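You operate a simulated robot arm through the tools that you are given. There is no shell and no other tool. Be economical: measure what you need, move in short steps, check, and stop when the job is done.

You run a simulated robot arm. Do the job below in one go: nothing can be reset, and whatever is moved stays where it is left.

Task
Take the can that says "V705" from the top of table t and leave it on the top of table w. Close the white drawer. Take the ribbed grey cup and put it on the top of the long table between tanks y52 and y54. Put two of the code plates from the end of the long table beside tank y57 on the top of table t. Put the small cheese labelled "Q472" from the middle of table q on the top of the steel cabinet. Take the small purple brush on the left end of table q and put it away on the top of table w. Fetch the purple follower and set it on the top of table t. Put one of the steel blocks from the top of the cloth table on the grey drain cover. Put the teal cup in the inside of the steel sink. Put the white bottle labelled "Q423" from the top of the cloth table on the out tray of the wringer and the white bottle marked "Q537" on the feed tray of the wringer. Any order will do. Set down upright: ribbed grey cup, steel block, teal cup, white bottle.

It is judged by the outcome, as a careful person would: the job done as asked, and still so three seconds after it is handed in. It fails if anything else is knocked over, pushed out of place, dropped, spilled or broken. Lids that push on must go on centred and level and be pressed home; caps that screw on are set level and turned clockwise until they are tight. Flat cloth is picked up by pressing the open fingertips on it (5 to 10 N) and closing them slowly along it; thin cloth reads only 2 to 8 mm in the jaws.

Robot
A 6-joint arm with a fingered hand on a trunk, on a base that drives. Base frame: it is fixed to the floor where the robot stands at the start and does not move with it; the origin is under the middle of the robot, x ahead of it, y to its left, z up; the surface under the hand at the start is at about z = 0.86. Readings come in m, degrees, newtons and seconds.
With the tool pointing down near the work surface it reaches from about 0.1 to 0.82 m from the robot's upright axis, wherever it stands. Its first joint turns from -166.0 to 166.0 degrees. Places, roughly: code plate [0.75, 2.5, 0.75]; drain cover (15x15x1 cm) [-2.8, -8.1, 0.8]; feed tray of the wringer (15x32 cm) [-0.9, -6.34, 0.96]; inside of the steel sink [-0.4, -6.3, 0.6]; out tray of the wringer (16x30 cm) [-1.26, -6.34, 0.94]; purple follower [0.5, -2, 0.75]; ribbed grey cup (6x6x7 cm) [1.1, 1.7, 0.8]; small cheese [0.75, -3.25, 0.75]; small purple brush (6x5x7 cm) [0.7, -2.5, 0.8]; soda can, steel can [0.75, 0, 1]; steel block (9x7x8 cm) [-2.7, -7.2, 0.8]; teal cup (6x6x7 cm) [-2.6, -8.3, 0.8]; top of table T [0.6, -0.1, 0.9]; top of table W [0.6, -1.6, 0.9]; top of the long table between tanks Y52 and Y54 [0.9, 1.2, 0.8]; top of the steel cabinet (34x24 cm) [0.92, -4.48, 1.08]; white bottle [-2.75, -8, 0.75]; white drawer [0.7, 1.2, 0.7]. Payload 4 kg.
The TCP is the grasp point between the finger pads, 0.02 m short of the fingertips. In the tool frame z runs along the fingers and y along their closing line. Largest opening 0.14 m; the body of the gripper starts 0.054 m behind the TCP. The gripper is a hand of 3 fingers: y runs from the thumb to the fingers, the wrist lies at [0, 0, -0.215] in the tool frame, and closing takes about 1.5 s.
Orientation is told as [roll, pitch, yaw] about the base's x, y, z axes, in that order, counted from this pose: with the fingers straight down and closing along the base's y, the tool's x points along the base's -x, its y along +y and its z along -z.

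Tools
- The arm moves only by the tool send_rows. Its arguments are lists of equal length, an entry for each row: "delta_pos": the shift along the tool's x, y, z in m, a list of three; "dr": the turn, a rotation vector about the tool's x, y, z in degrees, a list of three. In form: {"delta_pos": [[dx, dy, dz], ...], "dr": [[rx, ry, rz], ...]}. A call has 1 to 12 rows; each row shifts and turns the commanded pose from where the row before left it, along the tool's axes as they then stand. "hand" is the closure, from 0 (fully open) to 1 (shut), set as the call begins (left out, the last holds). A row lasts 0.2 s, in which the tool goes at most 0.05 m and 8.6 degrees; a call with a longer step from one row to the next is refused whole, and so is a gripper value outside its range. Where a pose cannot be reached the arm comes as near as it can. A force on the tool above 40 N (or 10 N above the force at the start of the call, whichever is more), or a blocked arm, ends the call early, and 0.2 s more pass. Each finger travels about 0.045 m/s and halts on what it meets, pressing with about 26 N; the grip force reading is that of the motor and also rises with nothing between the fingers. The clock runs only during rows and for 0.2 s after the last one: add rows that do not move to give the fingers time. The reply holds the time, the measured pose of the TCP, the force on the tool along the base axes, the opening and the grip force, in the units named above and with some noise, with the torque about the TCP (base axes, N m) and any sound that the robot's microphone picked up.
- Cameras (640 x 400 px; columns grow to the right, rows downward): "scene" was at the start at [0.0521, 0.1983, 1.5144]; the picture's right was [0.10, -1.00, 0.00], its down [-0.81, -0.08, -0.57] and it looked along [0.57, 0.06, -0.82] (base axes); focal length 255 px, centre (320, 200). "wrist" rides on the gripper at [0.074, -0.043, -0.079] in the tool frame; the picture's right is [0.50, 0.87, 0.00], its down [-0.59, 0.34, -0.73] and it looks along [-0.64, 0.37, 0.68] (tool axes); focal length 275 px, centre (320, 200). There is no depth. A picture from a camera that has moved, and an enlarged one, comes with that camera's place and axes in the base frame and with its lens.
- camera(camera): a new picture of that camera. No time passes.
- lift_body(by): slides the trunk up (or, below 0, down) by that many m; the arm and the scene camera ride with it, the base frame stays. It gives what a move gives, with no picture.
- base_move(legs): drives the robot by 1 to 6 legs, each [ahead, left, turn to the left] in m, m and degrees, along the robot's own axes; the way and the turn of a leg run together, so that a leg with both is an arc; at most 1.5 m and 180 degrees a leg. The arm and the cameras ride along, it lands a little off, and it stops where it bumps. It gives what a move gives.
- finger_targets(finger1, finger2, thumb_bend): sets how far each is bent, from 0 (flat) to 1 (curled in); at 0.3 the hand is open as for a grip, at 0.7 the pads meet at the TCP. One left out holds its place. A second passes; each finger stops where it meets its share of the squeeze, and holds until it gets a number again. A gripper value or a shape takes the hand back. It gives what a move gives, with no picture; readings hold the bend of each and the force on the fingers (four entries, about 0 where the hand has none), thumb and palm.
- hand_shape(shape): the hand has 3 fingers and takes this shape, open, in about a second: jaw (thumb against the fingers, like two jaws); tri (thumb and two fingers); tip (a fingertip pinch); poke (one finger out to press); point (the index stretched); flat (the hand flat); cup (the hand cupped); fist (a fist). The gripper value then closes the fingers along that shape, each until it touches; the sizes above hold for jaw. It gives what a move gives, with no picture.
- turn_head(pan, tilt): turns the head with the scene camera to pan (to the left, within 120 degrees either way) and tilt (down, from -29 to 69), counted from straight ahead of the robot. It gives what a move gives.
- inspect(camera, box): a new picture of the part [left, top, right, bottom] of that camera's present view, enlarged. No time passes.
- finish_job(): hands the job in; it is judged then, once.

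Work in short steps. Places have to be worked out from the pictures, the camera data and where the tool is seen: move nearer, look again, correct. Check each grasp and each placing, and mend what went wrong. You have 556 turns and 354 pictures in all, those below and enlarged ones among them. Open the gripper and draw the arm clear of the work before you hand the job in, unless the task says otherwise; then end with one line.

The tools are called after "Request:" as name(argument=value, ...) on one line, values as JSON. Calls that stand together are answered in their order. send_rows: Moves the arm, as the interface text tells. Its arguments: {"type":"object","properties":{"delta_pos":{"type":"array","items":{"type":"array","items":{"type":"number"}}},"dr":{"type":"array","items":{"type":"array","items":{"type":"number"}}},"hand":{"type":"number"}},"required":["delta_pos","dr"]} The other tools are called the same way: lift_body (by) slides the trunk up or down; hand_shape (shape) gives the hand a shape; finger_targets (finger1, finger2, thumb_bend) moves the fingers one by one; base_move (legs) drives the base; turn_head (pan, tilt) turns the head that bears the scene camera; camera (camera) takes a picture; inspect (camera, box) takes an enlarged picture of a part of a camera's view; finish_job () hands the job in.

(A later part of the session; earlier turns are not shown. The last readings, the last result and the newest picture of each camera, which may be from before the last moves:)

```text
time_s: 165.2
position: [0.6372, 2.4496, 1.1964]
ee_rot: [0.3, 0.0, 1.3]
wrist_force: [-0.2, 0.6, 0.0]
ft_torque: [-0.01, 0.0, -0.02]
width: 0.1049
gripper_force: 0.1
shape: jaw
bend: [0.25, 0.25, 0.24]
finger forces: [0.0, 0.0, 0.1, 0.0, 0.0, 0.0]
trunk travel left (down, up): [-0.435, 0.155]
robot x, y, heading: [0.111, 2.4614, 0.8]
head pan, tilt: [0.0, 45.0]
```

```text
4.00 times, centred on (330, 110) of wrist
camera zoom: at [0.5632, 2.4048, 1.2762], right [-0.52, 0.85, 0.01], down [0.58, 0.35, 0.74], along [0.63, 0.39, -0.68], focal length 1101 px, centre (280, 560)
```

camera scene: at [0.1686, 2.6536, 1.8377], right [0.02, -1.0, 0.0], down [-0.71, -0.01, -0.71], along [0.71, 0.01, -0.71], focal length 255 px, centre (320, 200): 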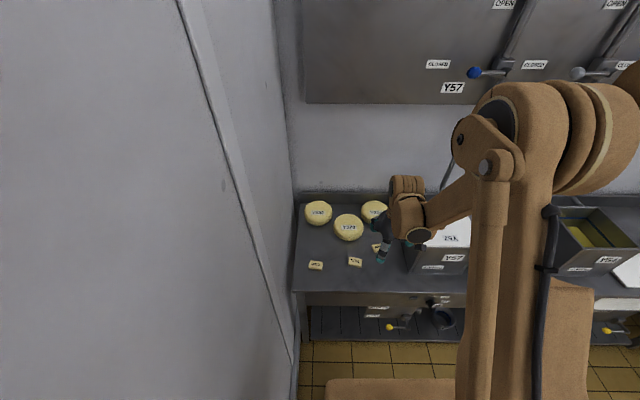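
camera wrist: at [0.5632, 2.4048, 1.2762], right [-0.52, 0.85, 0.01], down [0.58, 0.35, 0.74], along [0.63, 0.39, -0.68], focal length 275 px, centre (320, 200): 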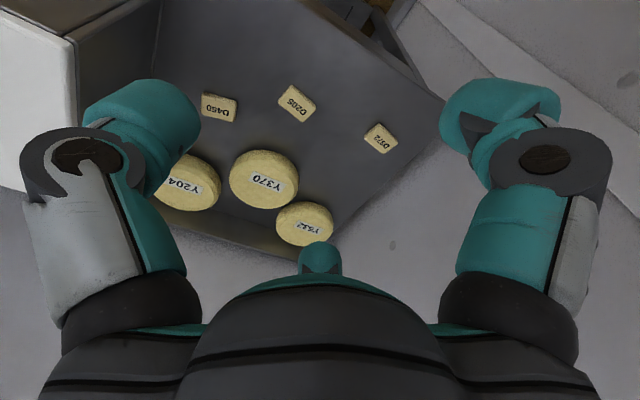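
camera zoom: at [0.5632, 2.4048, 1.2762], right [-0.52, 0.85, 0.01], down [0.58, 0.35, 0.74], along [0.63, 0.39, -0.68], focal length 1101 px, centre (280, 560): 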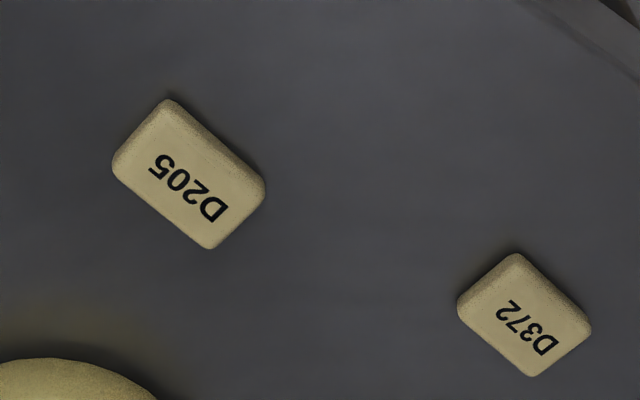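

D205 is at about (0.782, 2.497), 53×38 mm, with its long side nearly along y. I align the hand (yaw −13) over it and lower the trunk.

Request:
send_rows(delta_pos=[[-0.04, 0.012, 0], [-0.04, 0.012, 0], [-0.04, 0.012, 0], [-0.025, 0.01, 0]], dr=[[0, 0, 0], [0, 0, 0], [0, 0, 7], [0, 0, 7.3]], hand=0.3)

Request:
lift_body(by=-0.25)

Request:
camera(camera="wrist")

Request:
camera(camera="scene")

```text
time_s: 166.2
position: [0.7811, 2.4934, 1.1942]
ee_rot: [0.3, 0.1, -13.1]
wrist_force: [-0.5, 0.1, 0.6]
ft_torque: [0.01, 0.01, 0.03]
width: 0.0985
gripper_force: 0.1
shape: jaw
bend: [0.26, 0.26, 0.25]
finger forces: [0.0, 0.1, 0.1, 0.1, 0.0, 0.0]
trunk travel left (down, up): [-0.435, 0.155]
robot x, y, heading: [0.1077, 2.4597, 0.9]
head pan, tilt: [0.0, 45.0]
```

```text
time_s: 168.7
position: [0.7804, 2.4933, 0.9442]
ee_rot: [0.3, 0.1, -13.1]
wrist_force: [0.3, -0.1, -0.5]
ft_torque: [0.02, 0.03, 0.0]
width: 0.0982
gripper_force: 0.1
shape: jaw
bend: [0.26, 0.26, 0.25]
finger forces: [0.1, 0.0, 0.0, 0.0, 0.1, 0.0]
trunk travel left (down, up): [-0.185, 0.405]
robot x, y, heading: [0.1148, 2.46, 1.1]
head pan, tilt: [0.0, 45.0]
```

```text
268 pictures are left
camera wrist: at [0.6985, 2.4692, 1.0246], right [-0.29, 0.96, 0.01], down [0.65, 0.19, 0.74], along [0.7, 0.22, -0.68], focal length 275 px, centre (320, 200)
```

wrist: 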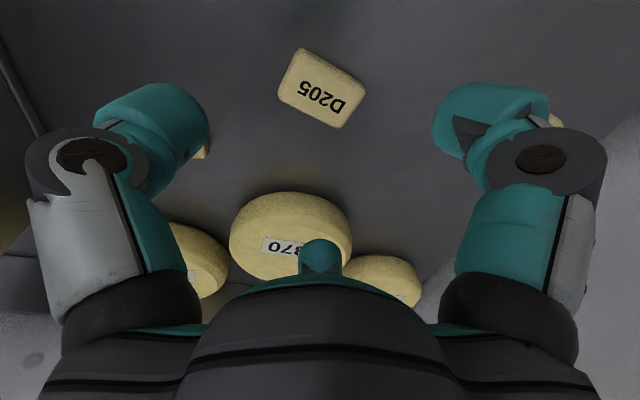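

```text
267 pictures are left
camera scene: at [0.1683, 2.6528, 1.5879], right [0.02, -1.0, 0.0], down [-0.71, -0.01, -0.71], along [0.71, 0.01, -0.71], focal length 255 px, centre (320, 200)
```

scene: 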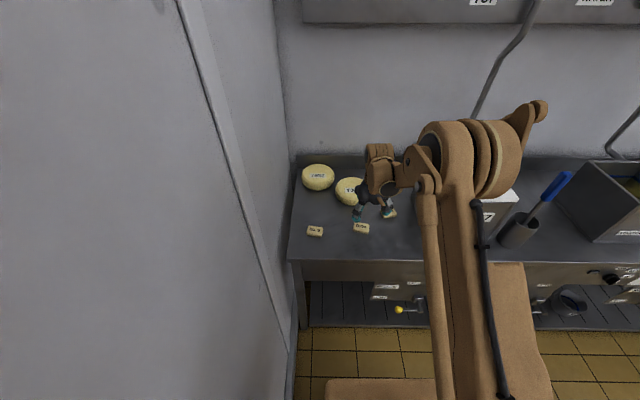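

Centred. The cheese Y370 is close behind, so I narrow the hand to about 0.07 m, shift 4 mm back, and lower partway.

Request:
send_rows(delta_pos=[[0.004, 0, 0.02], [0, 0, 0.02], [0, 0, 0.01], [0, 0, 0], [0, 0, 0]], dr=[[0, 0, 0], [0, 0, 0], [0, 0, 0], [0, 0, 0], [0, 0, 0]], hand=0.48)

Request:
camera(camera="wrist")

Request:
inspect(camera="scene", box=[290, 140, 450, 240])

```text
time_s: 169.9
position: [0.7761, 2.4956, 0.8947]
ee_rot: [0.3, 0.1, -13.1]
wrist_force: [0.5, -0.3, -0.4]
ft_torque: [-0.02, 0.03, 0.01]
width: 0.0734
gripper_force: 0.1
shape: jaw
bend: [0.33, 0.33, 0.32]
finger forces: [0.0, 0.0, 0.1, 0.0, 0.1, 0.0]
trunk travel left (down, up): [-0.185, 0.405]
robot x, y, heading: [0.1108, 2.4624, 1.1]
head pan, tilt: [0.0, 45.0]
```

```text
266 pictures are left
camera wrist: at [0.6947, 2.4711, 0.9742], right [-0.29, 0.96, 0.01], down [0.65, 0.19, 0.74], along [0.7, 0.22, -0.68], focal length 275 px, centre (320, 200)
```

wrist: 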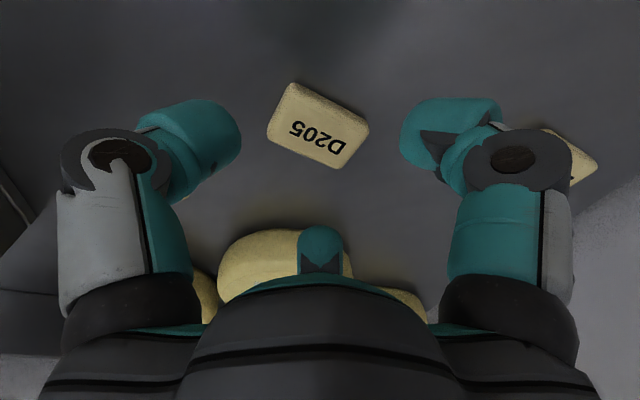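

```text
4.00 times, centred on (370, 190) of scene
camera zoom: at [0.1685, 2.6528, 1.5878], right [0.02, -1.0, 0.0], down [-0.71, -0.01, -0.71], along [0.71, 0.01, -0.71], focal length 1020 px, centre (120, 240)
```

zoom: 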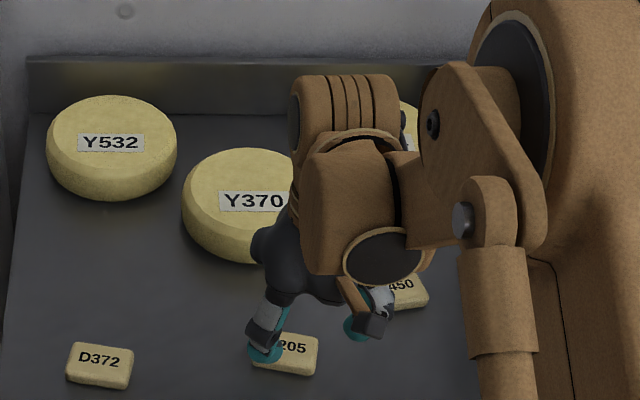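

Clearances look fine. I lower to z ≈ 0.847 and close on the plate.

Request:
send_rows(delta_pos=[[0, 0, 0.02], [0, 0, 0.018], [0, 0, 0.009]], dr=[[0, 0, 0], [0, 0, 0], [0, 0, 0]])

Request:
camera(camera="wrist")

```text
time_s: 170.7
position: [0.7768, 2.4964, 0.8444]
ee_rot: [0.2, 0.1, -13.0]
wrist_force: [0.0, 0.0, 0.0]
ft_torque: [-0.01, 0.01, -0.01]
width: 0.0733
gripper_force: 0.1
shape: jaw
bend: [0.33, 0.33, 0.32]
finger forces: [0.0, 0.0, 0.0, 0.0, 0.0, 0.0]
trunk travel left (down, up): [-0.185, 0.405]
robot x, y, heading: [0.1122, 2.4628, 0.8]
head pan, tilt: [0.0, 45.0]
```

```text
264 pictures are left
camera wrist: at [0.6948, 2.4714, 0.9257], right [-0.29, 0.96, 0.01], down [0.65, 0.19, 0.74], along [0.7, 0.22, -0.68], focal length 275 px, centre (320, 200)
```

wrist: 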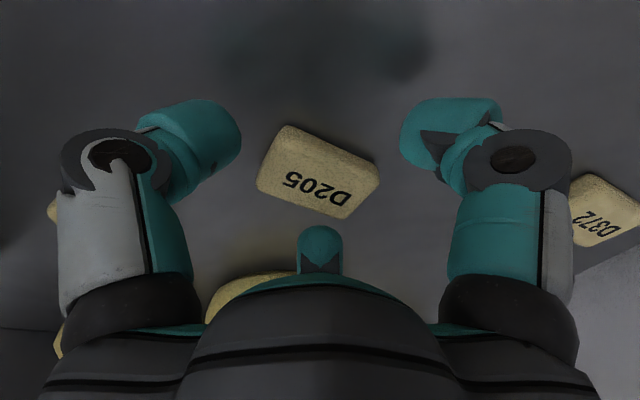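

The plate is thin; I shift 5 mm towards −x, lower a few millimetres to feel the table, and then close.

Request:
send_rows(delta_pos=[[0.005, 0, 0.002], [0, 0, 0.002], [0, 0, 0.002]], dr=[[0, 0, 0], [0, 0, 0], [0, 0, 0]])

Request:
send_rows(delta_pos=[[0, 0, 0], [0, 0, 0], [0, 0, 0], [0, 0, 0], [0, 0, 0], [0, 0, 0]], dr=[[0, 0, 0], [0, 0, 0], [0, 0, 0], [0, 0, 0], [0, 0, 0], [0, 0, 0]], hand=1)

Request:
camera(camera="wrist")

```text
time_s: 171.5
position: [0.7719, 2.4973, 0.8407]
ee_rot: [0.3, 0.1, -13.0]
wrist_force: [-0.1, 1.3, 0.8]
ft_torque: [0.0, 0.0, -0.01]
width: 0.0735
gripper_force: 0.0
shape: jaw
bend: [0.33, 0.33, 0.32]
finger forces: [0.0, 0.0, 0.0, 0.1, 0.1, 0.0]
trunk travel left (down, up): [-0.185, 0.405]
robot x, y, heading: [0.1098, 2.4603, 0.8]
head pan, tilt: [0.0, 45.0]
```

```text
time_s: 172.9
position: [0.7713, 2.4981, 0.8407]
ee_rot: [0.3, 0.1, -13.1]
wrist_force: [-0.8, -0.2, -0.2]
ft_torque: [0.0, 0.03, 0.03]
width: 0.0008
gripper_force: 26.1
shape: jaw
bend: [0.72, 0.82, 0.7]
finger forces: [0.0, 0.0, 0.0, 0.0, 0.0, 0.0]
trunk travel left (down, up): [-0.185, 0.405]
robot x, y, heading: [0.108, 2.4619, 0.6]
head pan, tilt: [0.0, 45.0]
```

```text
263 pictures are left
camera wrist: at [0.6891, 2.472, 0.9209], right [-0.29, 0.96, 0.01], down [0.65, 0.19, 0.74], along [0.7, 0.22, -0.68], focal length 275 px, centre (320, 200)
```

wrist: 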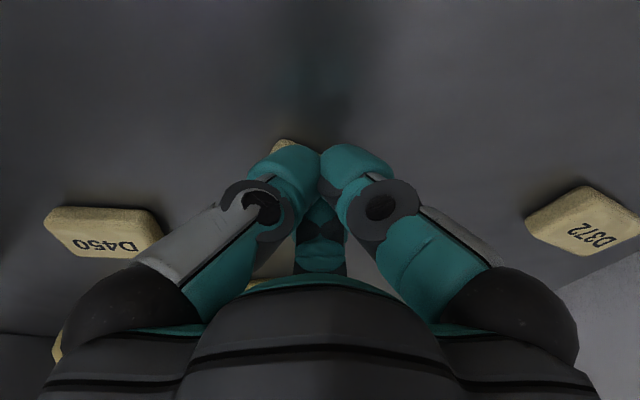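

The fingers closed above the thin plate. I open, lower until I feel the table, and close just above it.

Request:
send_rows(delta_pos=[[0, 0, 0], [0, 0, 0], [0, 0, 0], [0, 0, 0], [0, 0, 0]], dr=[[0, 0, 0], [0, 0, 0], [0, 0, 0], [0, 0, 0], [0, 0, 0]], hand=0.48)

Request:
camera(camera="wrist")

Request:
send_rows(delta_pos=[[0, 0, 0.003], [0, 0, 0.003], [0, 0, 0.002], [0, 0, 0.002]], dr=[[0, 0, 0], [0, 0, 0], [0, 0, 0], [0, 0, 0]])

```text
time_s: 174.1
position: [0.771, 2.4961, 0.8409]
ee_rot: [0.3, 0.0, -13.0]
wrist_force: [0.2, -0.2, 1.1]
ft_torque: [0.03, 0.0, 0.0]
width: 0.0723
gripper_force: 0.1
shape: jaw
bend: [0.33, 0.33, 0.32]
finger forces: [0.0, 0.1, 0.1, 0.0, 0.0, 0.1]
trunk travel left (down, up): [-0.185, 0.405]
robot x, y, heading: [0.1109, 2.4618, 1.0]
head pan, tilt: [0.0, 45.0]
```

```text
262 pictures are left
camera wrist: at [0.6894, 2.472, 0.9209], right [-0.29, 0.96, 0.01], down [0.65, 0.19, 0.74], along [0.7, 0.22, -0.68], focal length 275 px, centre (320, 200)
```

wrist: 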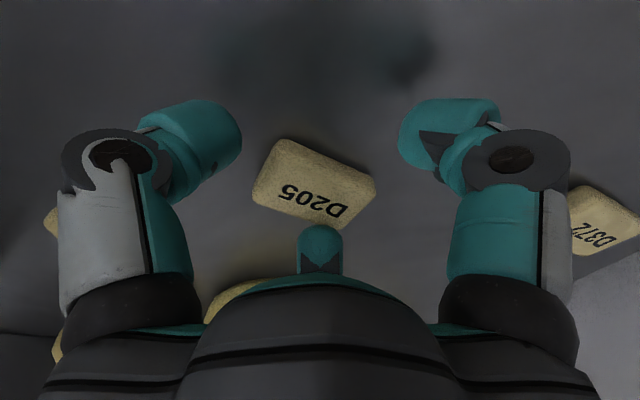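

```text
time_s: 175.3
position: [0.7718, 2.4985, 0.8351]
ee_rot: [0.4, -0.2, -13.0]
wrist_force: [6.7, 0.3, 34.6]
ft_torque: [0.4, -1.58, 0.01]
width: 0.074
gripper_force: 0.1
shape: jaw
bend: [0.33, 0.29, 0.32]
finger forces: [0.0, 34.6, 0.1, 0.0, 0.0, 0.0]
trunk travel left (down, up): [-0.185, 0.405]
robot x, y, heading: [0.1086, 2.4595, 0.8]
head pan, tilt: [0.0, 45.0]
stopped in row 4: the force on the tool passed its limit at 40 N (the readings are from after the stop); the commanded pose is now the measured one
```

Finger 2 pressed on the plate's edge. I rise 1 cm, open a bit wider, shift 4 mm outward, and lower again.

Request:
send_rows(delta_pos=[[0, 0, -0.012], [-0.004, 0, 0], [0, 0, 0], [0, 0, 0]], dr=[[0, 0, 0], [0, 0, 0], [0, 0, 0], [0, 0, 0]], hand=0.34)

Request:
send_rows(delta_pos=[[0, 0, 0.005], [0, 0, 0.005], [0, 0, 0.004], [0, 0, 0.002], [0, 0, 0.002]], dr=[[0, 0, 0], [0, 0, 0], [0, 0, 0], [0, 0, 0], [0, 0, 0]])

Request:
camera(camera="wrist")

```text
time_s: 176.3
position: [0.7763, 2.4966, 0.8432]
ee_rot: [0.5, 0.0, -13.0]
wrist_force: [-0.5, -0.8, -0.1]
ft_torque: [0.01, 0.03, 0.0]
width: 0.0919
gripper_force: 0.0
shape: jaw
bend: [0.28, 0.28, 0.27]
finger forces: [0.0, 0.0, 0.0, 0.0, 0.0, 0.0]
trunk travel left (down, up): [-0.185, 0.405]
robot x, y, heading: [0.1121, 2.4587, 0.7]
head pan, tilt: [0.0, 45.0]
```

```text
time_s: 177.5
position: [0.7769, 2.4966, 0.8251]
ee_rot: [0.4, 0.0, -13.0]
wrist_force: [0.4, -1.0, 1.0]
ft_torque: [-0.01, -0.05, 0.0]
width: 0.0919
gripper_force: 0.1
shape: jaw
bend: [0.28, 0.28, 0.27]
finger forces: [0.1, 0.2, 0.0, 0.1, 0.0, 0.0]
trunk travel left (down, up): [-0.185, 0.405]
robot x, y, heading: [0.1091, 2.4591, 1.0]
head pan, tilt: [0.0, 45.0]
```

```text
261 pictures are left
camera wrist: at [0.6942, 2.4719, 0.9057], right [-0.29, 0.96, 0.01], down [0.65, 0.19, 0.74], along [0.7, 0.22, -0.68], focal length 275 px, centre (320, 200)
```

wrist: 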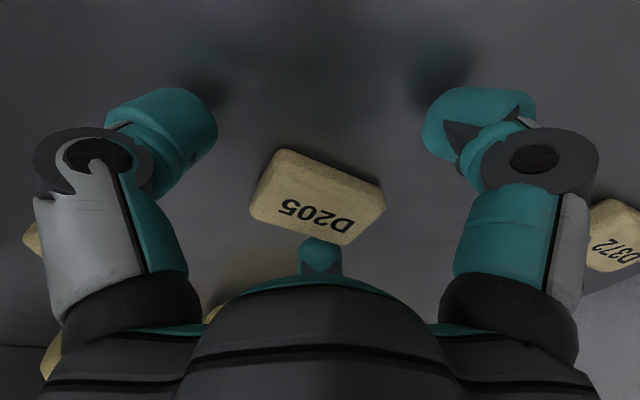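

No table contact yet and the plate is level with the grasp point. I lower 4 mm more and close.

Request:
send_rows(delta_pos=[[0, 0, 0.002], [0, 0, 0.002], [0, 0, 0.002]], dr=[[0, 0, 0], [0, 0, 0], [0, 0, 0]])

Request:
send_rows(delta_pos=[[0, 0, 0], [0, 0, 0], [0, 0, 0], [0, 0, 0], [0, 0, 0], [0, 0, 0], [0, 0, 0]], dr=[[0, 0, 0], [0, 0, 0], [0, 0, 0], [0, 0, 0], [0, 0, 0], [0, 0, 0], [0, 0, 0]], hand=1)

Request:
camera(camera="wrist")

```text
time_s: 178.3
position: [0.7763, 2.4971, 0.8207]
ee_rot: [0.3, 0.0, -12.9]
wrist_force: [1.0, -0.4, 9.1]
ft_torque: [0.13, -0.05, -0.06]
width: 0.0918
gripper_force: 0.0
shape: jaw
bend: [0.28, 0.28, 0.26]
finger forces: [4.2, 3.9, 0.0, 0.0, 1.7, 0.0]
trunk travel left (down, up): [-0.185, 0.405]
robot x, y, heading: [0.1083, 2.4584, 0.8]
head pan, tilt: [0.0, 45.0]
```

```text
time_s: 179.9
position: [0.7762, 2.4963, 0.8205]
ee_rot: [0.4, 0.0, -13.0]
wrist_force: [-0.1, -1.2, 3.7]
ft_torque: [0.02, 0.0, -0.01]
width: 0.0518
gripper_force: 26.1
shape: jaw
bend: [0.42, 0.4, 0.4]
finger forces: [17.3, 21.8, 0.0, 0.0, 22.0, 0.1]
trunk travel left (down, up): [-0.185, 0.405]
robot x, y, heading: [0.1088, 2.4602, 0.9]
head pan, tilt: [0.0, 45.0]
```

```text
260 pictures are left
camera wrist: at [0.6943, 2.4718, 0.9006], right [-0.29, 0.96, 0.01], down [0.65, 0.19, 0.74], along [0.7, 0.22, -0.68], focal length 275 px, centre (320, 200)
```

wrist: 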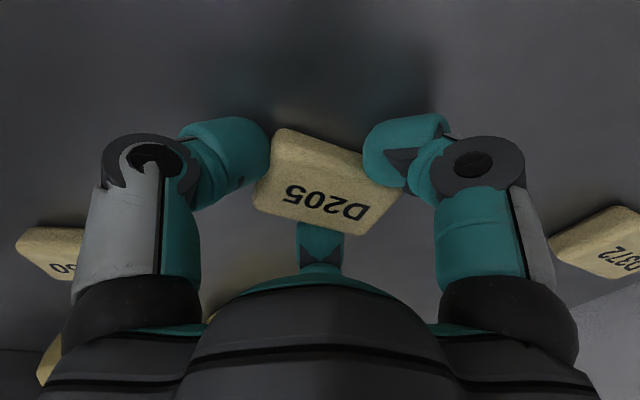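

Gripped (0.052 m), and the table surface is at about z = 0.80. I lift and check.

Request:
send_rows(delta_pos=[[0, 0, -0.02], [0, 0, -0.04], [0, 0, -0.05], [0, 0, -0.05]], dr=[[0, 0, 0], [0, 0, 0], [0, 0, 0], [0, 0, 0]])

Request:
camera(camera="wrist")

```text
time_s: 180.9
position: [0.7784, 2.4969, 0.9823]
ee_rot: [0.3, 0.0, -13.0]
wrist_force: [0.0, 0.5, -1.4]
ft_torque: [0.02, -0.01, 0.01]
width: 0.049
gripper_force: 25.8
shape: jaw
bend: [0.43, 0.4, 0.41]
finger forces: [17.2, 24.8, 0.0, 0.1, 17.7, 0.0]
trunk travel left (down, up): [-0.185, 0.405]
robot x, y, heading: [0.1125, 2.4607, 0.9]
head pan, tilt: [0.0, 45.0]
```

```text
259 pictures are left
camera wrist: at [0.6959, 2.4721, 1.0618], right [-0.29, 0.96, 0.01], down [0.65, 0.19, 0.74], along [0.7, 0.22, -0.68], focal length 275 px, centre (320, 200)
```

wrist: 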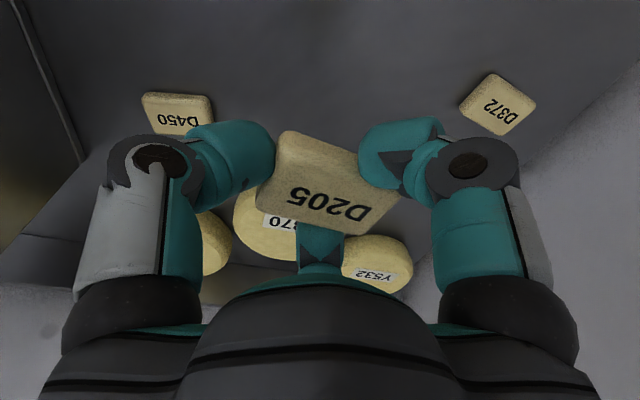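

Held. I back up, raise the trunk, and drive to table T.

Request:
base_move(legs=[[-0.15, 0, -0.9]])

Request:
lift_body(by=0.22)

Request:
base_move(legs=[[0, -1.3, 0], [0, -1.32, 0]])

Request:
camera(camera="scene")

Request:
camera(camera="wrist")

```text
time_s: 182.2
position: [0.6282, 2.4857, 0.9815]
ee_rot: [0.4, 0.1, -13.8]
wrist_force: [-0.8, 0.0, -0.3]
ft_torque: [0.0, -0.02, -0.02]
width: 0.0493
gripper_force: 26.2
shape: jaw
bend: [0.43, 0.4, 0.41]
finger forces: [17.2, 24.7, 0.0, 0.0, 17.6, 0.0]
trunk travel left (down, up): [-0.185, 0.405]
robot x, y, heading: [-0.0386, 2.4597, 0.1]
head pan, tilt: [0.0, 45.0]
```

```text
time_s: 184.6
position: [0.6284, 2.4851, 1.2]
ee_rot: [0.3, 0.0, -13.8]
wrist_force: [-0.3, -0.4, -0.8]
ft_torque: [0.02, 0.0, 0.0]
width: 0.0488
gripper_force: 26.0
shape: jaw
bend: [0.43, 0.4, 0.41]
finger forces: [17.3, 24.7, 0.1, 0.0, 17.6, 0.0]
trunk travel left (down, up): [-0.405, 0.185]
robot x, y, heading: [-0.0416, 2.4585, 0.1]
head pan, tilt: [0.0, 45.0]
```

```text
time_s: 197.4
position: [0.684, -0.1292, 1.2006]
ee_rot: [0.4, 0.0, -12.2]
wrist_force: [-0.3, -0.5, -0.1]
ft_torque: [-0.03, 0.03, 0.01]
width: 0.049
gripper_force: 26.3
shape: jaw
bend: [0.43, 0.4, 0.41]
finger forces: [17.2, 24.6, 0.0, 0.1, 17.7, 0.0]
trunk travel left (down, up): [-0.405, 0.185]
robot x, y, heading: [0.0167, -0.1748, 1.8]
head pan, tilt: [0.0, 45.0]
```

```text
258 pictures are left
camera scene: at [0.0722, 0.0173, 1.8078], right [0.03, -1.0, 0.0], down [-0.71, -0.02, -0.71], along [0.71, 0.02, -0.71], focal length 255 px, centre (320, 200)
```

scene: 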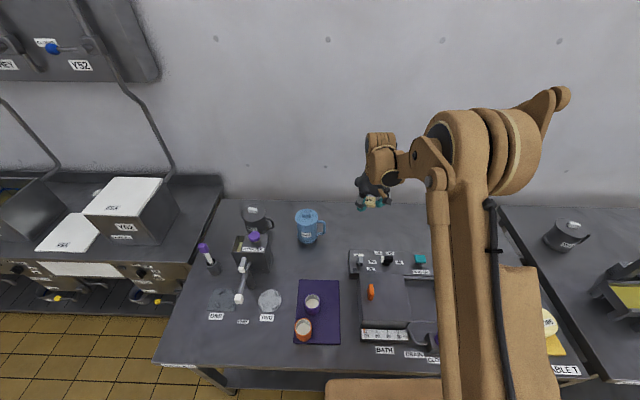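

```text
257 pictures are left
camera wrist: at [0.6031, -0.1544, 1.2809], right [-0.31, 0.95, 0.01], down [0.65, 0.2, 0.74], along [0.7, 0.23, -0.68], focal length 275 px, centre (320, 200)
```

wrist: 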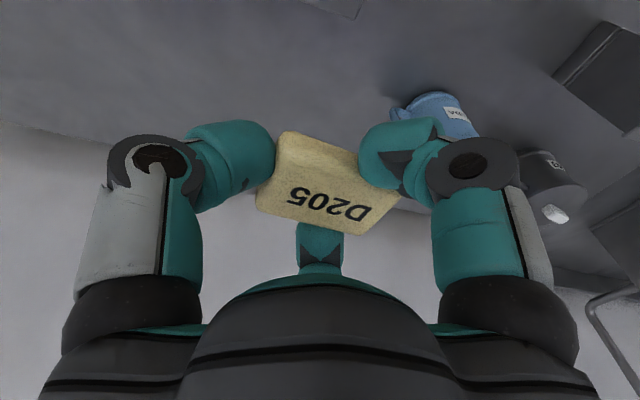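

I carry the plate to the free strip behind the bath, about (0.79, −0.25), and lower.

Request:
send_rows(delta_pos=[[-0.032, -0.024, 0], [-0.032, -0.024, 0], [-0.032, -0.024, 0], [-0.032, -0.024, 0]], dr=[[0, 0, 0], [0, 0, 0], [0, 0, 0], [0, 0, 0]])

Request:
lift_body(by=-0.22)

Request:
camera(camera="scene")

```text
time_s: 198.4
position: [0.7921, -0.2505, 1.2013]
ee_rot: [0.4, 0.1, -12.0]
wrist_force: [1.0, 0.2, -0.8]
ft_torque: [0.02, 0.02, 0.0]
width: 0.0489
gripper_force: 26.5
shape: jaw
bend: [0.43, 0.4, 0.41]
finger forces: [17.2, 24.4, 0.0, 0.1, 17.6, 0.1]
trunk travel left (down, up): [-0.405, 0.185]
robot x, y, heading: [0.0158, -0.1761, 1.9]
head pan, tilt: [0.0, 45.0]
```

```text
time_s: 200.7
position: [0.7909, -0.2486, 0.9814]
ee_rot: [0.5, 0.0, -12.1]
wrist_force: [-0.3, -0.6, 0.0]
ft_torque: [-0.01, 0.0, 0.03]
width: 0.0492
gripper_force: 25.4
shape: jaw
bend: [0.43, 0.4, 0.41]
finger forces: [17.1, 24.4, 0.1, 0.0, 17.4, 0.0]
trunk travel left (down, up): [-0.185, 0.405]
robot x, y, heading: [0.0186, -0.1769, 1.9]
head pan, tilt: [0.0, 45.0]
```

```text
256 pictures are left
camera scene: at [0.072, 0.0176, 1.5879], right [0.03, -1.0, 0.0], down [-0.71, -0.02, -0.71], along [0.71, 0.02, -0.71], focal length 255 px, centre (320, 200)
```

scene: 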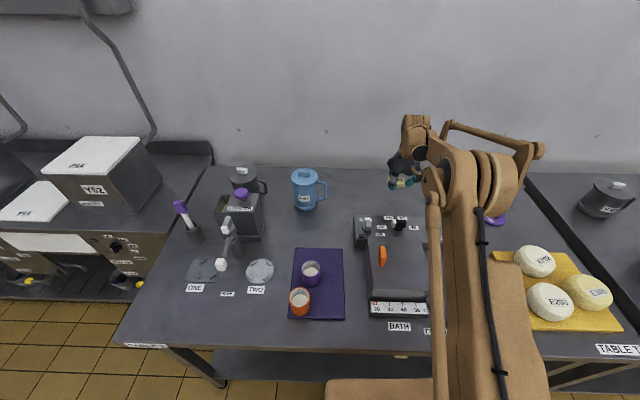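

Request:
send_rows(delta_pos=[[0, 0, 0.03], [0, 0, 0.03], [0, 0, 0.025], [0, 0, 0.008], [0, 0, 0.004]], dr=[[0, 0, 0], [0, 0, 0], [0, 0, 0], [0, 0, 0], [0, 0, 0]])

```text
time_s: 201.9
position: [0.7902, -0.2475, 0.8854]
ee_rot: [0.5, 0.0, -12.1]
wrist_force: [-0.3, 0.6, 0.1]
ft_torque: [0.01, 0.04, -0.03]
width: 0.0489
gripper_force: 25.8
shape: jaw
bend: [0.43, 0.4, 0.41]
finger forces: [17.1, 24.3, 0.0, 0.0, 17.3, 0.0]
trunk travel left (down, up): [-0.185, 0.405]
robot x, y, heading: [0.0184, -0.1746, 2.1]
head pan, tilt: [0.0, 45.0]
```

I keep lowering in 2 mm steps until contact.

Request:
send_rows(delta_pos=[[0, 0, 0.002], [0, 0, 0.002], [0, 0, 0.0015]], dr=[[0, 0, 0], [0, 0, 0], [0, 0, 0]])

```text
time_s: 202.7
position: [0.7885, -0.2485, 0.8801]
ee_rot: [0.4, 0.0, -12.1]
wrist_force: [1.8, -3.9, 18.3]
ft_torque: [0.32, -0.18, -0.08]
width: 0.0493
gripper_force: 26.0
shape: jaw
bend: [0.43, 0.4, 0.41]
finger forces: [21.4, 29.3, 0.1, 0.0, 18.6, 0.0]
trunk travel left (down, up): [-0.185, 0.405]
robot x, y, heading: [0.017, -0.1762, 2.0]
head pan, tilt: [0.0, 45.0]
```

Contact. I back off 1 mm, release, and rise.

Request:
send_rows(delta_pos=[[0, 0, -0.001], [0, 0, 0], [0, 0, 0], [0, 0, 0], [0, 0, 0]], dr=[[0, 0, 0], [0, 0, 0], [0, 0, 0], [0, 0, 0], [0, 0, 0]], hand=0.34)

Request:
send_rows(delta_pos=[[0, 0, -0.02], [0, 0, -0.04], [0, 0, -0.04]], dr=[[0, 0, 0], [0, 0, 0], [0, 0, 0]])

Request:
camera(camera="wrist")

```text
time_s: 203.9
position: [0.7901, -0.2458, 0.8806]
ee_rot: [0.4, -0.1, -12.1]
wrist_force: [0.1, 3.5, 15.4]
ft_torque: [-0.1, 0.12, -0.06]
width: 0.0875
gripper_force: 0.1
shape: jaw
bend: [0.29, 0.29, 0.27]
finger forces: [4.5, 4.0, 0.0, 0.0, 6.6, 0.0]
trunk travel left (down, up): [-0.185, 0.405]
robot x, y, heading: [0.0159, -0.1737, 1.7]
head pan, tilt: [0.0, 45.0]
```

```text
time_s: 204.7
position: [0.7923, -0.2484, 0.9788]
ee_rot: [0.5, 0.1, -12.1]
wrist_force: [-0.6, 1.0, 0.1]
ft_torque: [0.01, -0.03, 0.0]
width: 0.0917
gripper_force: 0.1
shape: jaw
bend: [0.28, 0.28, 0.26]
finger forces: [0.1, 0.0, 0.0, 0.1, 0.1, 0.0]
trunk travel left (down, up): [-0.185, 0.405]
robot x, y, heading: [0.015, -0.1745, 2.1]
head pan, tilt: [0.0, 45.0]
```

```text
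255 pictures are left
camera wrist: at [0.7102, -0.274, 1.0595], right [-0.31, 0.95, 0.01], down [0.64, 0.2, 0.74], along [0.7, 0.23, -0.68], focal length 275 px, centre (320, 200)
```

wrist: 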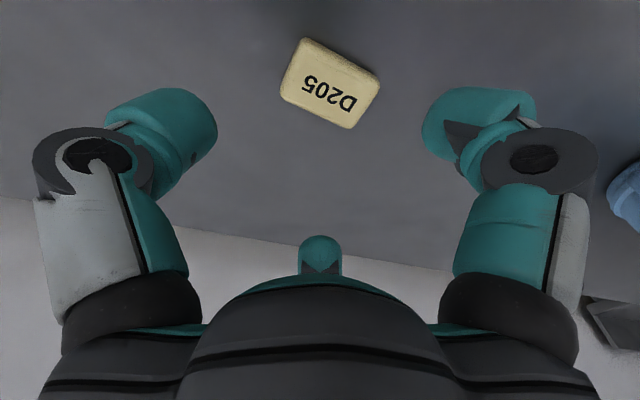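

D205 lies flat on table T. I go back for D372, estimated at (0.776, 2.68) with the same orientation.

Request:
lift_body(by=0.22)

Request:
send_rows(delta_pos=[[0.045, 0, 0], [0.045, 0, 0], [0.045, 0, 0]], dr=[[0, 0, 0], [0, 0, 0], [0, 0, 0]])

Request:
base_move(legs=[[-0.07, 0, -2], [0, 1.34, 0], [0, 1.33, 0], [0.12, 0, 0]])

Request:
camera(camera="wrist")

Request:
camera(camera="scene")

```text
time_s: 207.1
position: [0.7924, -0.2481, 1.1987]
ee_rot: [0.4, 0.0, -12.2]
wrist_force: [-1.2, 0.0, 0.3]
ft_torque: [0.01, 0.0, -0.01]
width: 0.0916
gripper_force: 0.1
shape: jaw
bend: [0.28, 0.28, 0.26]
finger forces: [0.1, 0.0, 0.1, 0.0, 0.1, 0.0]
trunk travel left (down, up): [-0.405, 0.185]
robot x, y, heading: [0.0173, -0.1747, 1.8]
head pan, tilt: [0.0, 45.0]
```

```text
time_s: 207.8
position: [0.6584, -0.221, 1.2022]
ee_rot: [0.4, -0.1, -12.1]
wrist_force: [-0.7, 0.4, -0.1]
ft_torque: [0.01, -0.01, 0.0]
width: 0.092
gripper_force: 0.1
shape: jaw
bend: [0.28, 0.28, 0.26]
finger forces: [0.0, 0.0, 0.0, 0.0, 0.0, 0.1]
trunk travel left (down, up): [-0.405, 0.185]
robot x, y, heading: [0.0145, -0.1763, 2.0]
head pan, tilt: [0.0, 45.0]
```

```text
time_s: 222.2
position: [0.7504, 2.384, 1.1986]
ee_rot: [0.4, 0.1, -15.0]
wrist_force: [0.2, 1.5, 0.3]
ft_torque: [0.04, 0.02, 0.02]
width: 0.0919
gripper_force: 0.0
shape: jaw
bend: [0.28, 0.28, 0.26]
finger forces: [0.1, 0.1, 0.0, 0.1, 0.0, 0.0]
trunk travel left (down, up): [-0.405, 0.185]
robot x, y, heading: [0.1119, 2.4632, -1.3]
head pan, tilt: [0.0, 45.0]
```

```text
254 pictures are left
camera wrist: at [0.6684, 2.3617, 1.2786], right [-0.26, 0.97, 0.01], down [0.66, 0.17, 0.74], along [0.71, 0.19, -0.68], focal length 275 px, centre (320, 200)
```

wrist: 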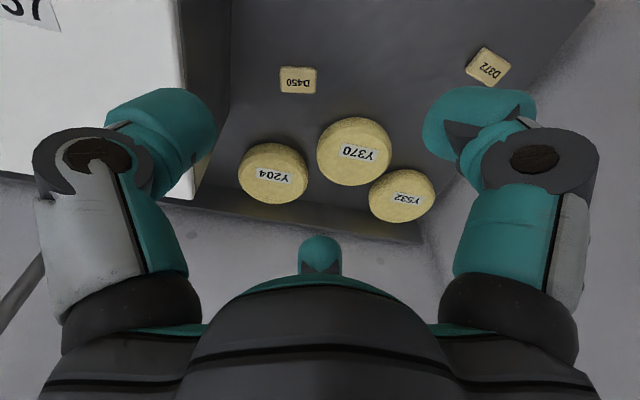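

```text
253 pictures are left
camera scene: at [0.1763, 2.6528, 1.8077], right [-0.02, -1.0, 0.0], down [-0.71, 0.01, -0.71], along [0.71, -0.01, -0.71], focal length 255 px, centre (320, 200)
```

scene: 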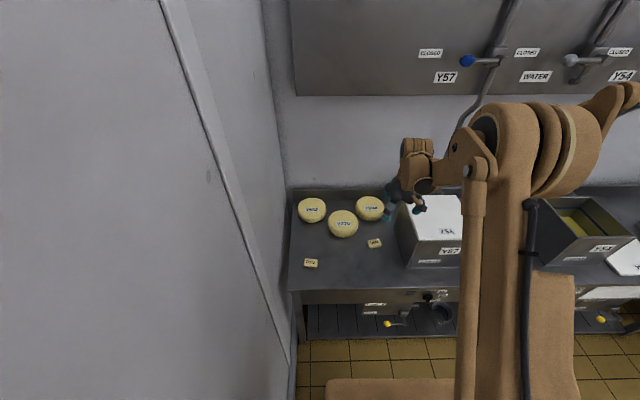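

D372 is at (0.773, 2.676). I move over it and lower the trunk.

Request:
send_rows(delta_pos=[[0.009, 0.048, 0], [0.009, 0.048, 0], [0.009, 0.048, 0], [0.009, 0.048, 0], [0.009, 0.048, 0], [0.009, 0.048, 0]], dr=[[0, 0, 0], [0, 0, 0], [0, 0, 0], [0, 0, 0], [0, 0, 0], [0, 0, -2]])

Request:
lift_body(by=-0.28)

Request:
camera(camera="wrist")

Request:
camera(camera="scene")

```text
time_s: 223.6
position: [0.7727, 2.6771, 1.2029]
ee_rot: [0.3, -0.1, -13.0]
wrist_force: [0.0, 0.4, 0.1]
ft_torque: [0.0, 0.04, 0.01]
width: 0.0923
gripper_force: 0.0
shape: jaw
bend: [0.28, 0.28, 0.26]
finger forces: [0.0, 0.0, 0.0, 0.1, 0.0, 0.0]
trunk travel left (down, up): [-0.405, 0.185]
robot x, y, heading: [0.1083, 2.4623, -1.3]
head pan, tilt: [0.0, 45.0]
```

```text
time_s: 226.4
position: [0.7722, 2.6762, 0.9236]
ee_rot: [0.4, 0.1, -13.0]
wrist_force: [0.1, -0.3, -0.3]
ft_torque: [0.04, 0.01, -0.04]
width: 0.0917
gripper_force: 0.1
shape: jaw
bend: [0.28, 0.28, 0.26]
finger forces: [0.0, 0.0, 0.0, 0.0, 0.1, 0.0]
trunk travel left (down, up): [-0.125, 0.465]
robot x, y, heading: [0.1055, 2.4602, -0.9]
head pan, tilt: [0.0, 45.0]
```

```text
252 pictures are left
camera wrist: at [0.6906, 2.6511, 1.0027], right [-0.29, 0.96, 0.01], down [0.65, 0.19, 0.74], along [0.7, 0.22, -0.68], focal length 275 px, centre (320, 200)
```

wrist: 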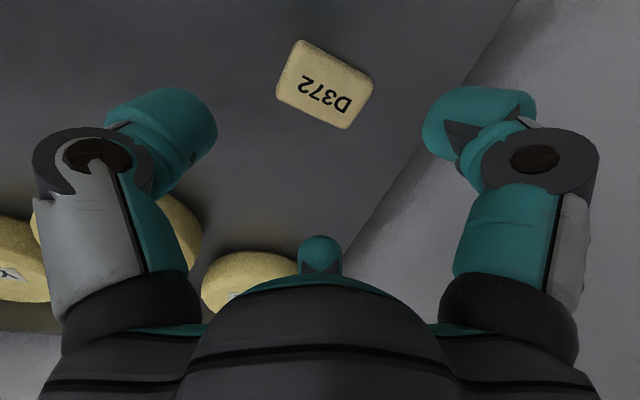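

```text
251 pictures are left
camera scene: at [0.1742, 2.653, 1.5279], right [-0.02, -1.0, 0.0], down [-0.71, 0.01, -0.71], along [0.71, -0.01, -0.71], focal length 255 px, centre (320, 200)
```

scene: 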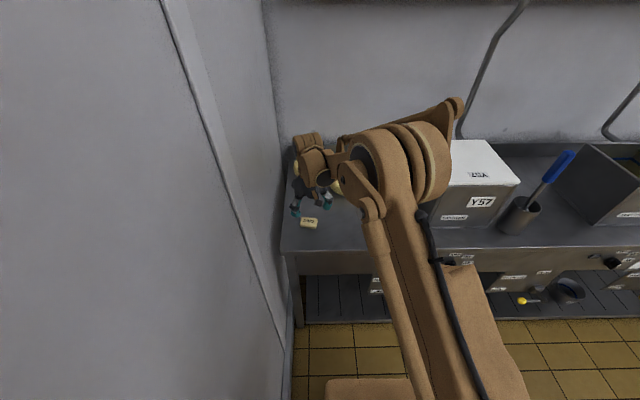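

Centred within 3 mm. I lower to the grasp height.

Request:
send_rows(delta_pos=[[0, 0.003, 0.03], [0, 0, 0.03], [0, 0, 0.03], [0, 0, 0.008], [0, 0, 0.003]], dr=[[0, 0, 0], [0, 0, 0], [0, 0, 0], [0, 0, 0], [0, 0, 0]])

Request:
camera(camera="wrist")

```text
time_s: 227.6
position: [0.7734, 2.6792, 0.8213]
ee_rot: [0.3, 0.0, -13.0]
wrist_force: [-0.4, 0.0, 1.2]
ft_torque: [0.05, -0.01, 0.01]
width: 0.0923
gripper_force: 0.0
shape: jaw
bend: [0.28, 0.28, 0.26]
finger forces: [0.6, 0.4, 0.1, 0.0, 0.0, 0.1]
trunk travel left (down, up): [-0.125, 0.465]
robot x, y, heading: [0.1068, 2.4581, -1.1]
head pan, tilt: [0.0, 45.0]
```

```text
250 pictures are left
camera wrist: at [0.6907, 2.6547, 0.9013], right [-0.29, 0.96, 0.01], down [0.65, 0.19, 0.74], along [0.7, 0.22, -0.68], focal length 275 px, centre (320, 200)
```

wrist: 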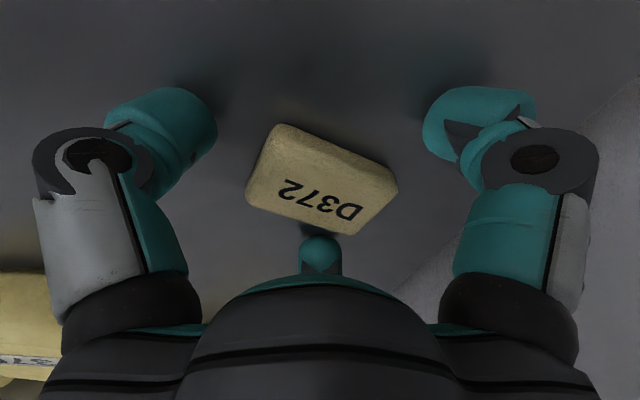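

The plate sits between the three fingertips, which just touch the table. I close and lift.

Request:
send_rows(delta_pos=[[0.002, 0, 0], [0, 0, 0], [0, 0, 0], [0, 0, 0], [0, 0, 0], [0, 0, 0], [0, 0, 0]], dr=[[0, 0, 0], [0, 0, 0], [0, 0, 0], [0, 0, 0], [0, 0, 0], [0, 0, 0], [0, 0, 0]], hand=1)

Request:
send_rows(delta_pos=[[0, 0, -0.02], [0, 0, -0.04], [0, 0, -0.05], [0, 0, -0.05]], dr=[[0, 0, 0], [0, 0, 0], [0, 0, 0], [0, 0, 0]])

Request:
camera(camera="wrist")

```text
time_s: 229.2
position: [0.7718, 2.6789, 0.8218]
ee_rot: [0.4, 0.0, -12.9]
wrist_force: [-0.6, -2.2, 6.5]
ft_torque: [-0.04, 0.02, 0.01]
width: 0.0307
gripper_force: 26.2
shape: jaw
bend: [0.41, 0.41, 0.6]
finger forces: [17.0, 17.7, 0.0, 0.1, 26.3, 0.0]
trunk travel left (down, up): [-0.125, 0.465]
robot x, y, heading: [0.1054, 2.4622, -1.1]
head pan, tilt: [0.0, 45.0]
```

```text
time_s: 230.2
position: [0.7724, 2.6784, 0.9837]
ee_rot: [0.3, 0.0, -13.1]
wrist_force: [-0.1, -0.1, -0.5]
ft_torque: [-0.04, 0.01, 0.0]
width: 0.0302
gripper_force: 26.2
shape: jaw
bend: [0.41, 0.41, 0.6]
finger forces: [17.2, 17.6, 0.0, 0.0, 22.4, 0.0]
trunk travel left (down, up): [-0.125, 0.465]
robot x, y, heading: [0.1062, 2.4647, -1.2]
head pan, tilt: [0.0, 45.0]
```

```text
249 pictures are left
camera wrist: at [0.6902, 2.6539, 1.0636], right [-0.29, 0.96, 0.01], down [0.65, 0.19, 0.74], along [0.7, 0.22, -0.68], focal length 275 px, centre (320, 200)
```

wrist: 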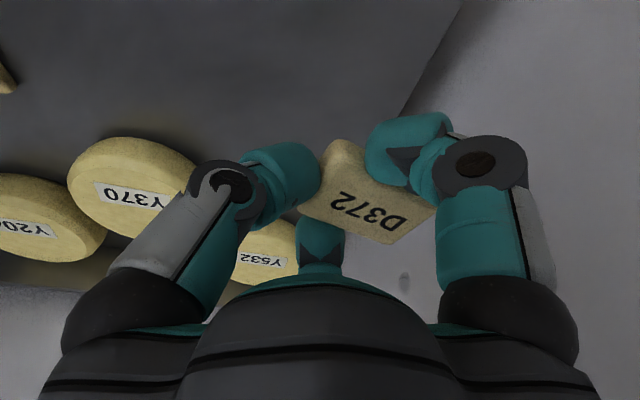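

Held. I back off, raise, centre the arm and return to table T.

Request:
base_move(legs=[[-0.15, 0, 1.1]])

Request:
lift_body(by=0.25)

Request:
send_rows(delta_pos=[[0, -0.045, 0], [0, -0.045, 0], [0, -0.045, 0], [0, -0.045, 0], [0, -0.045, 0]], dr=[[0, 0, 0], [0, 0, 0], [0, 0, 0], [0, 0, 0], [0, 0, 0]])

Request:
base_move(legs=[[0, -1.4, 0], [0.03, -1.4, -1.5]])

Request:
camera(camera="scene")

Request:
camera(camera="wrist")

```text
time_s: 231.5
position: [0.6213, 2.6931, 0.9846]
ee_rot: [0.4, 0.1, -12.0]
wrist_force: [-0.4, -0.1, -0.7]
ft_torque: [-0.01, -0.02, -0.01]
width: 0.0303
gripper_force: 26.1
shape: jaw
bend: [0.41, 0.41, 0.6]
finger forces: [17.2, 17.4, 0.0, 0.0, 22.3, 0.0]
trunk travel left (down, up): [-0.125, 0.465]
robot x, y, heading: [-0.0417, 2.4645, -0.1]
head pan, tilt: [0.0, 45.0]
```

```text
time_s: 234.1
position: [0.6222, 2.6913, 1.2328]
ee_rot: [0.4, -0.1, -11.9]
wrist_force: [-0.4, 0.2, -0.9]
ft_torque: [-0.02, 0.0, 0.01]
width: 0.0303
gripper_force: 26.0
shape: jaw
bend: [0.41, 0.41, 0.6]
finger forces: [17.3, 17.5, 0.0, 0.0, 22.3, 0.0]
trunk travel left (down, up): [-0.375, 0.215]
robot x, y, heading: [-0.0381, 2.4601, 0.0]
head pan, tilt: [0.0, 45.0]
```

```text
time_s: 235.3
position: [0.5762, 2.4685, 1.2302]
ee_rot: [0.4, -0.1, -12.0]
wrist_force: [-0.1, -0.6, -0.2]
ft_torque: [0.01, -0.01, 0.02]
width: 0.0301
gripper_force: 26.0
shape: jaw
bend: [0.41, 0.41, 0.6]
finger forces: [17.2, 17.5, 0.0, 0.0, 22.1, 0.1]
trunk travel left (down, up): [-0.375, 0.215]
robot x, y, heading: [-0.0392, 2.4628, -0.3]
head pan, tilt: [0.0, 45.0]
```

```text
time_s: 248.7
position: [0.5022, -0.3375, 1.2311]
ee_rot: [0.4, 0.0, -16.6]
wrist_force: [0.1, -0.8, -0.7]
ft_torque: [0.0, -0.03, 0.03]
width: 0.0301
gripper_force: 25.9
shape: jaw
bend: [0.41, 0.41, 0.6]
finger forces: [17.2, 17.6, 0.0, 0.1, 22.1, 0.0]
trunk travel left (down, up): [-0.375, 0.215]
robot x, y, heading: [-0.1086, -0.2941, -4.5]
head pan, tilt: [0.0, 45.0]
```

```text
248 pictures are left
camera scene: at [-0.0324, -0.1089, 1.7778], right [-0.08, -1.0, 0.0], down [-0.7, 0.06, -0.71], along [0.7, -0.06, -0.71], focal length 255 px, centre (320, 200)
```

scene: 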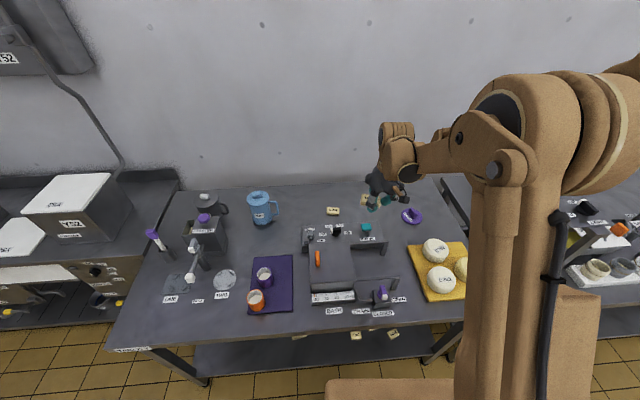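

```text
247 pictures are left
camera wrist: at [0.4196, -0.3575, 1.3109], right [-0.23, 0.97, 0.01], down [0.66, 0.15, 0.74], along [0.72, 0.17, -0.68], focal length 275 px, centre (320, 200)
```

wrist: 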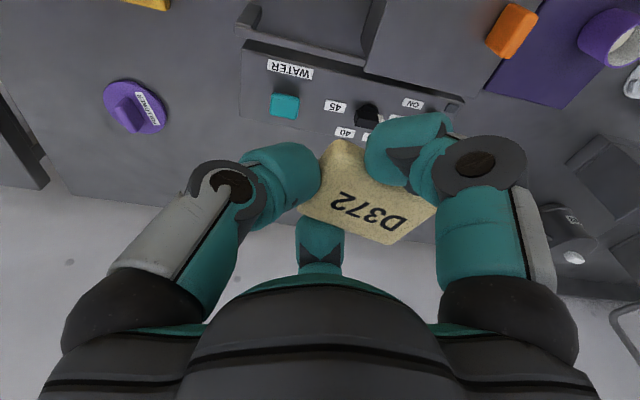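

I correct the base pose, moving forward 0.12 m with a 4.5° turn.

Request:
base_move(legs=[[0.13, 0, 4.5]])

```text
time_s: 250.0
position: [0.6377, -0.2936, 1.2298]
ee_rot: [0.3, 0.1, -12.2]
wrist_force: [0.5, 0.2, 0.2]
ft_torque: [-0.02, 0.06, -0.01]
width: 0.0304
gripper_force: 26.0
shape: jaw
bend: [0.41, 0.41, 0.6]
finger forces: [17.1, 17.5, 0.0, 0.0, 22.1, 0.1]
trunk travel left (down, up): [-0.375, 0.215]
robot x, y, heading: [0.0208, -0.2987, -0.1]
head pan, tilt: [0.0, 45.0]
```

Request:
send_rows(delta_pos=[[-0.04, -0.0184, 0], [-0.04, -0.0184, 0], [-0.04, -0.0184, 0], [-0.04, -0.0184, 0]], dr=[[0, 0, 0], [0, 0, 0], [0, 0, 0], [0, 0, 0]])

Request:
lift_body(by=-0.2)

Request:
send_rows(delta_pos=[[0, 0, 0.04], [0, 0, 0.04], [0, 0, 0.04]], dr=[[0, 0, 0], [0, 0, 0], [0, 0, 0]])

Request:
camera(camera="wrist")

Request:
inspect(camera="scene", box=[280, 130, 480, 255])

```text
time_s: 251.0
position: [0.7798, -0.4016, 1.2296]
ee_rot: [0.3, 0.0, -12.1]
wrist_force: [0.2, -0.2, 0.1]
ft_torque: [-0.02, 0.01, 0.02]
width: 0.0303
gripper_force: 25.7
shape: jaw
bend: [0.41, 0.41, 0.61]
finger forces: [17.3, 17.7, 0.1, 0.0, 21.7, 0.0]
trunk travel left (down, up): [-0.375, 0.215]
robot x, y, heading: [0.0256, -0.2989, -0.2]
head pan, tilt: [0.0, 45.0]
```

```text
time_s: 253.2
position: [0.7783, -0.4002, 1.0312]
ee_rot: [0.4, -0.1, -12.2]
wrist_force: [-0.6, -0.1, -0.4]
ft_torque: [0.02, 0.01, 0.02]
width: 0.03
gripper_force: 25.8
shape: jaw
bend: [0.41, 0.41, 0.61]
finger forces: [17.3, 17.8, 0.0, 0.0, 21.6, 0.0]
trunk travel left (down, up): [-0.175, 0.415]
robot x, y, heading: [0.0183, -0.3019, -0.1]
head pan, tilt: [0.0, 45.0]
```

```text
time_s: 254.0
position: [0.7779, -0.3991, 0.9094]
ee_rot: [0.4, -0.1, -12.1]
wrist_force: [-0.6, 0.1, -1.9]
ft_torque: [-0.03, 0.0, 0.02]
width: 0.0301
gripper_force: 26.2
shape: jaw
bend: [0.41, 0.41, 0.61]
finger forces: [17.2, 17.7, 0.0, 0.0, 21.6, 0.0]
trunk travel left (down, up): [-0.175, 0.415]
robot x, y, heading: [0.022, -0.2949, -0.4]
head pan, tilt: [0.0, 45.0]
```

```text
246 pictures are left
camera wrist: at [0.697, -0.4253, 0.99], right [-0.31, 0.95, 0.01], down [0.65, 0.2, 0.74], along [0.7, 0.23, -0.68], focal length 275 px, centre (320, 200)
```

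wrist: 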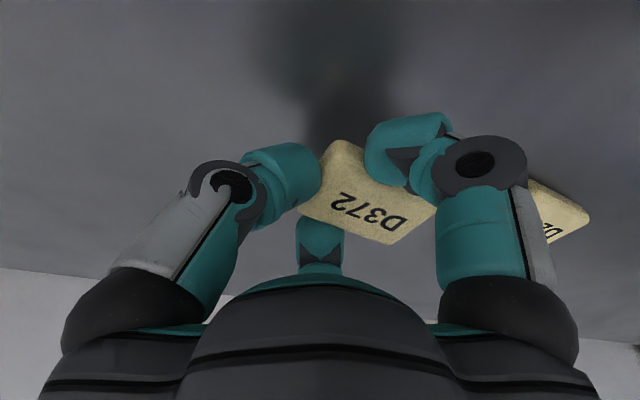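

```text
3.20 times, centred on (380, 192) of scene
camera zoom: at [0.0853, -0.1086, 1.5778], right [0.0, -1.0, 0.0], down [-0.71, 0.0, -0.71], along [0.71, 0.0, -0.71], focal length 816 px, centre (128, 224)
```

zoom: 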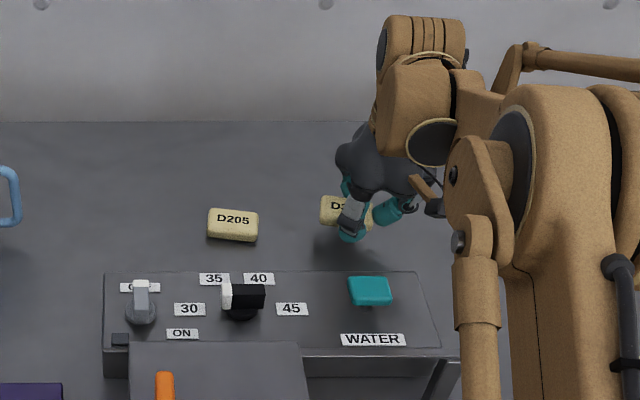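

Request:
send_rows(delta_pos=[[0, 0, 0.015], [0, 0, 0.008], [0, 0, 0.003], [0, 0, 0.002]], dr=[[0, 0, 0], [0, 0, 0], [0, 0, 0], [0, 0, 0]])

```text
time_s: 255.0
position: [0.7768, -0.4, 0.883]
ee_rot: [0.3, -0.1, -12.1]
wrist_force: [0.0, 0.4, -0.9]
ft_torque: [-0.03, 0.01, 0.0]
width: 0.0299
gripper_force: 26.5
shape: jaw
bend: [0.41, 0.41, 0.61]
finger forces: [17.2, 17.8, 0.0, 0.0, 21.7, 0.1]
trunk travel left (down, up): [-0.175, 0.415]
robot x, y, heading: [0.0198, -0.2987, -0.0]
head pan, tilt: [0.0, 45.0]
```

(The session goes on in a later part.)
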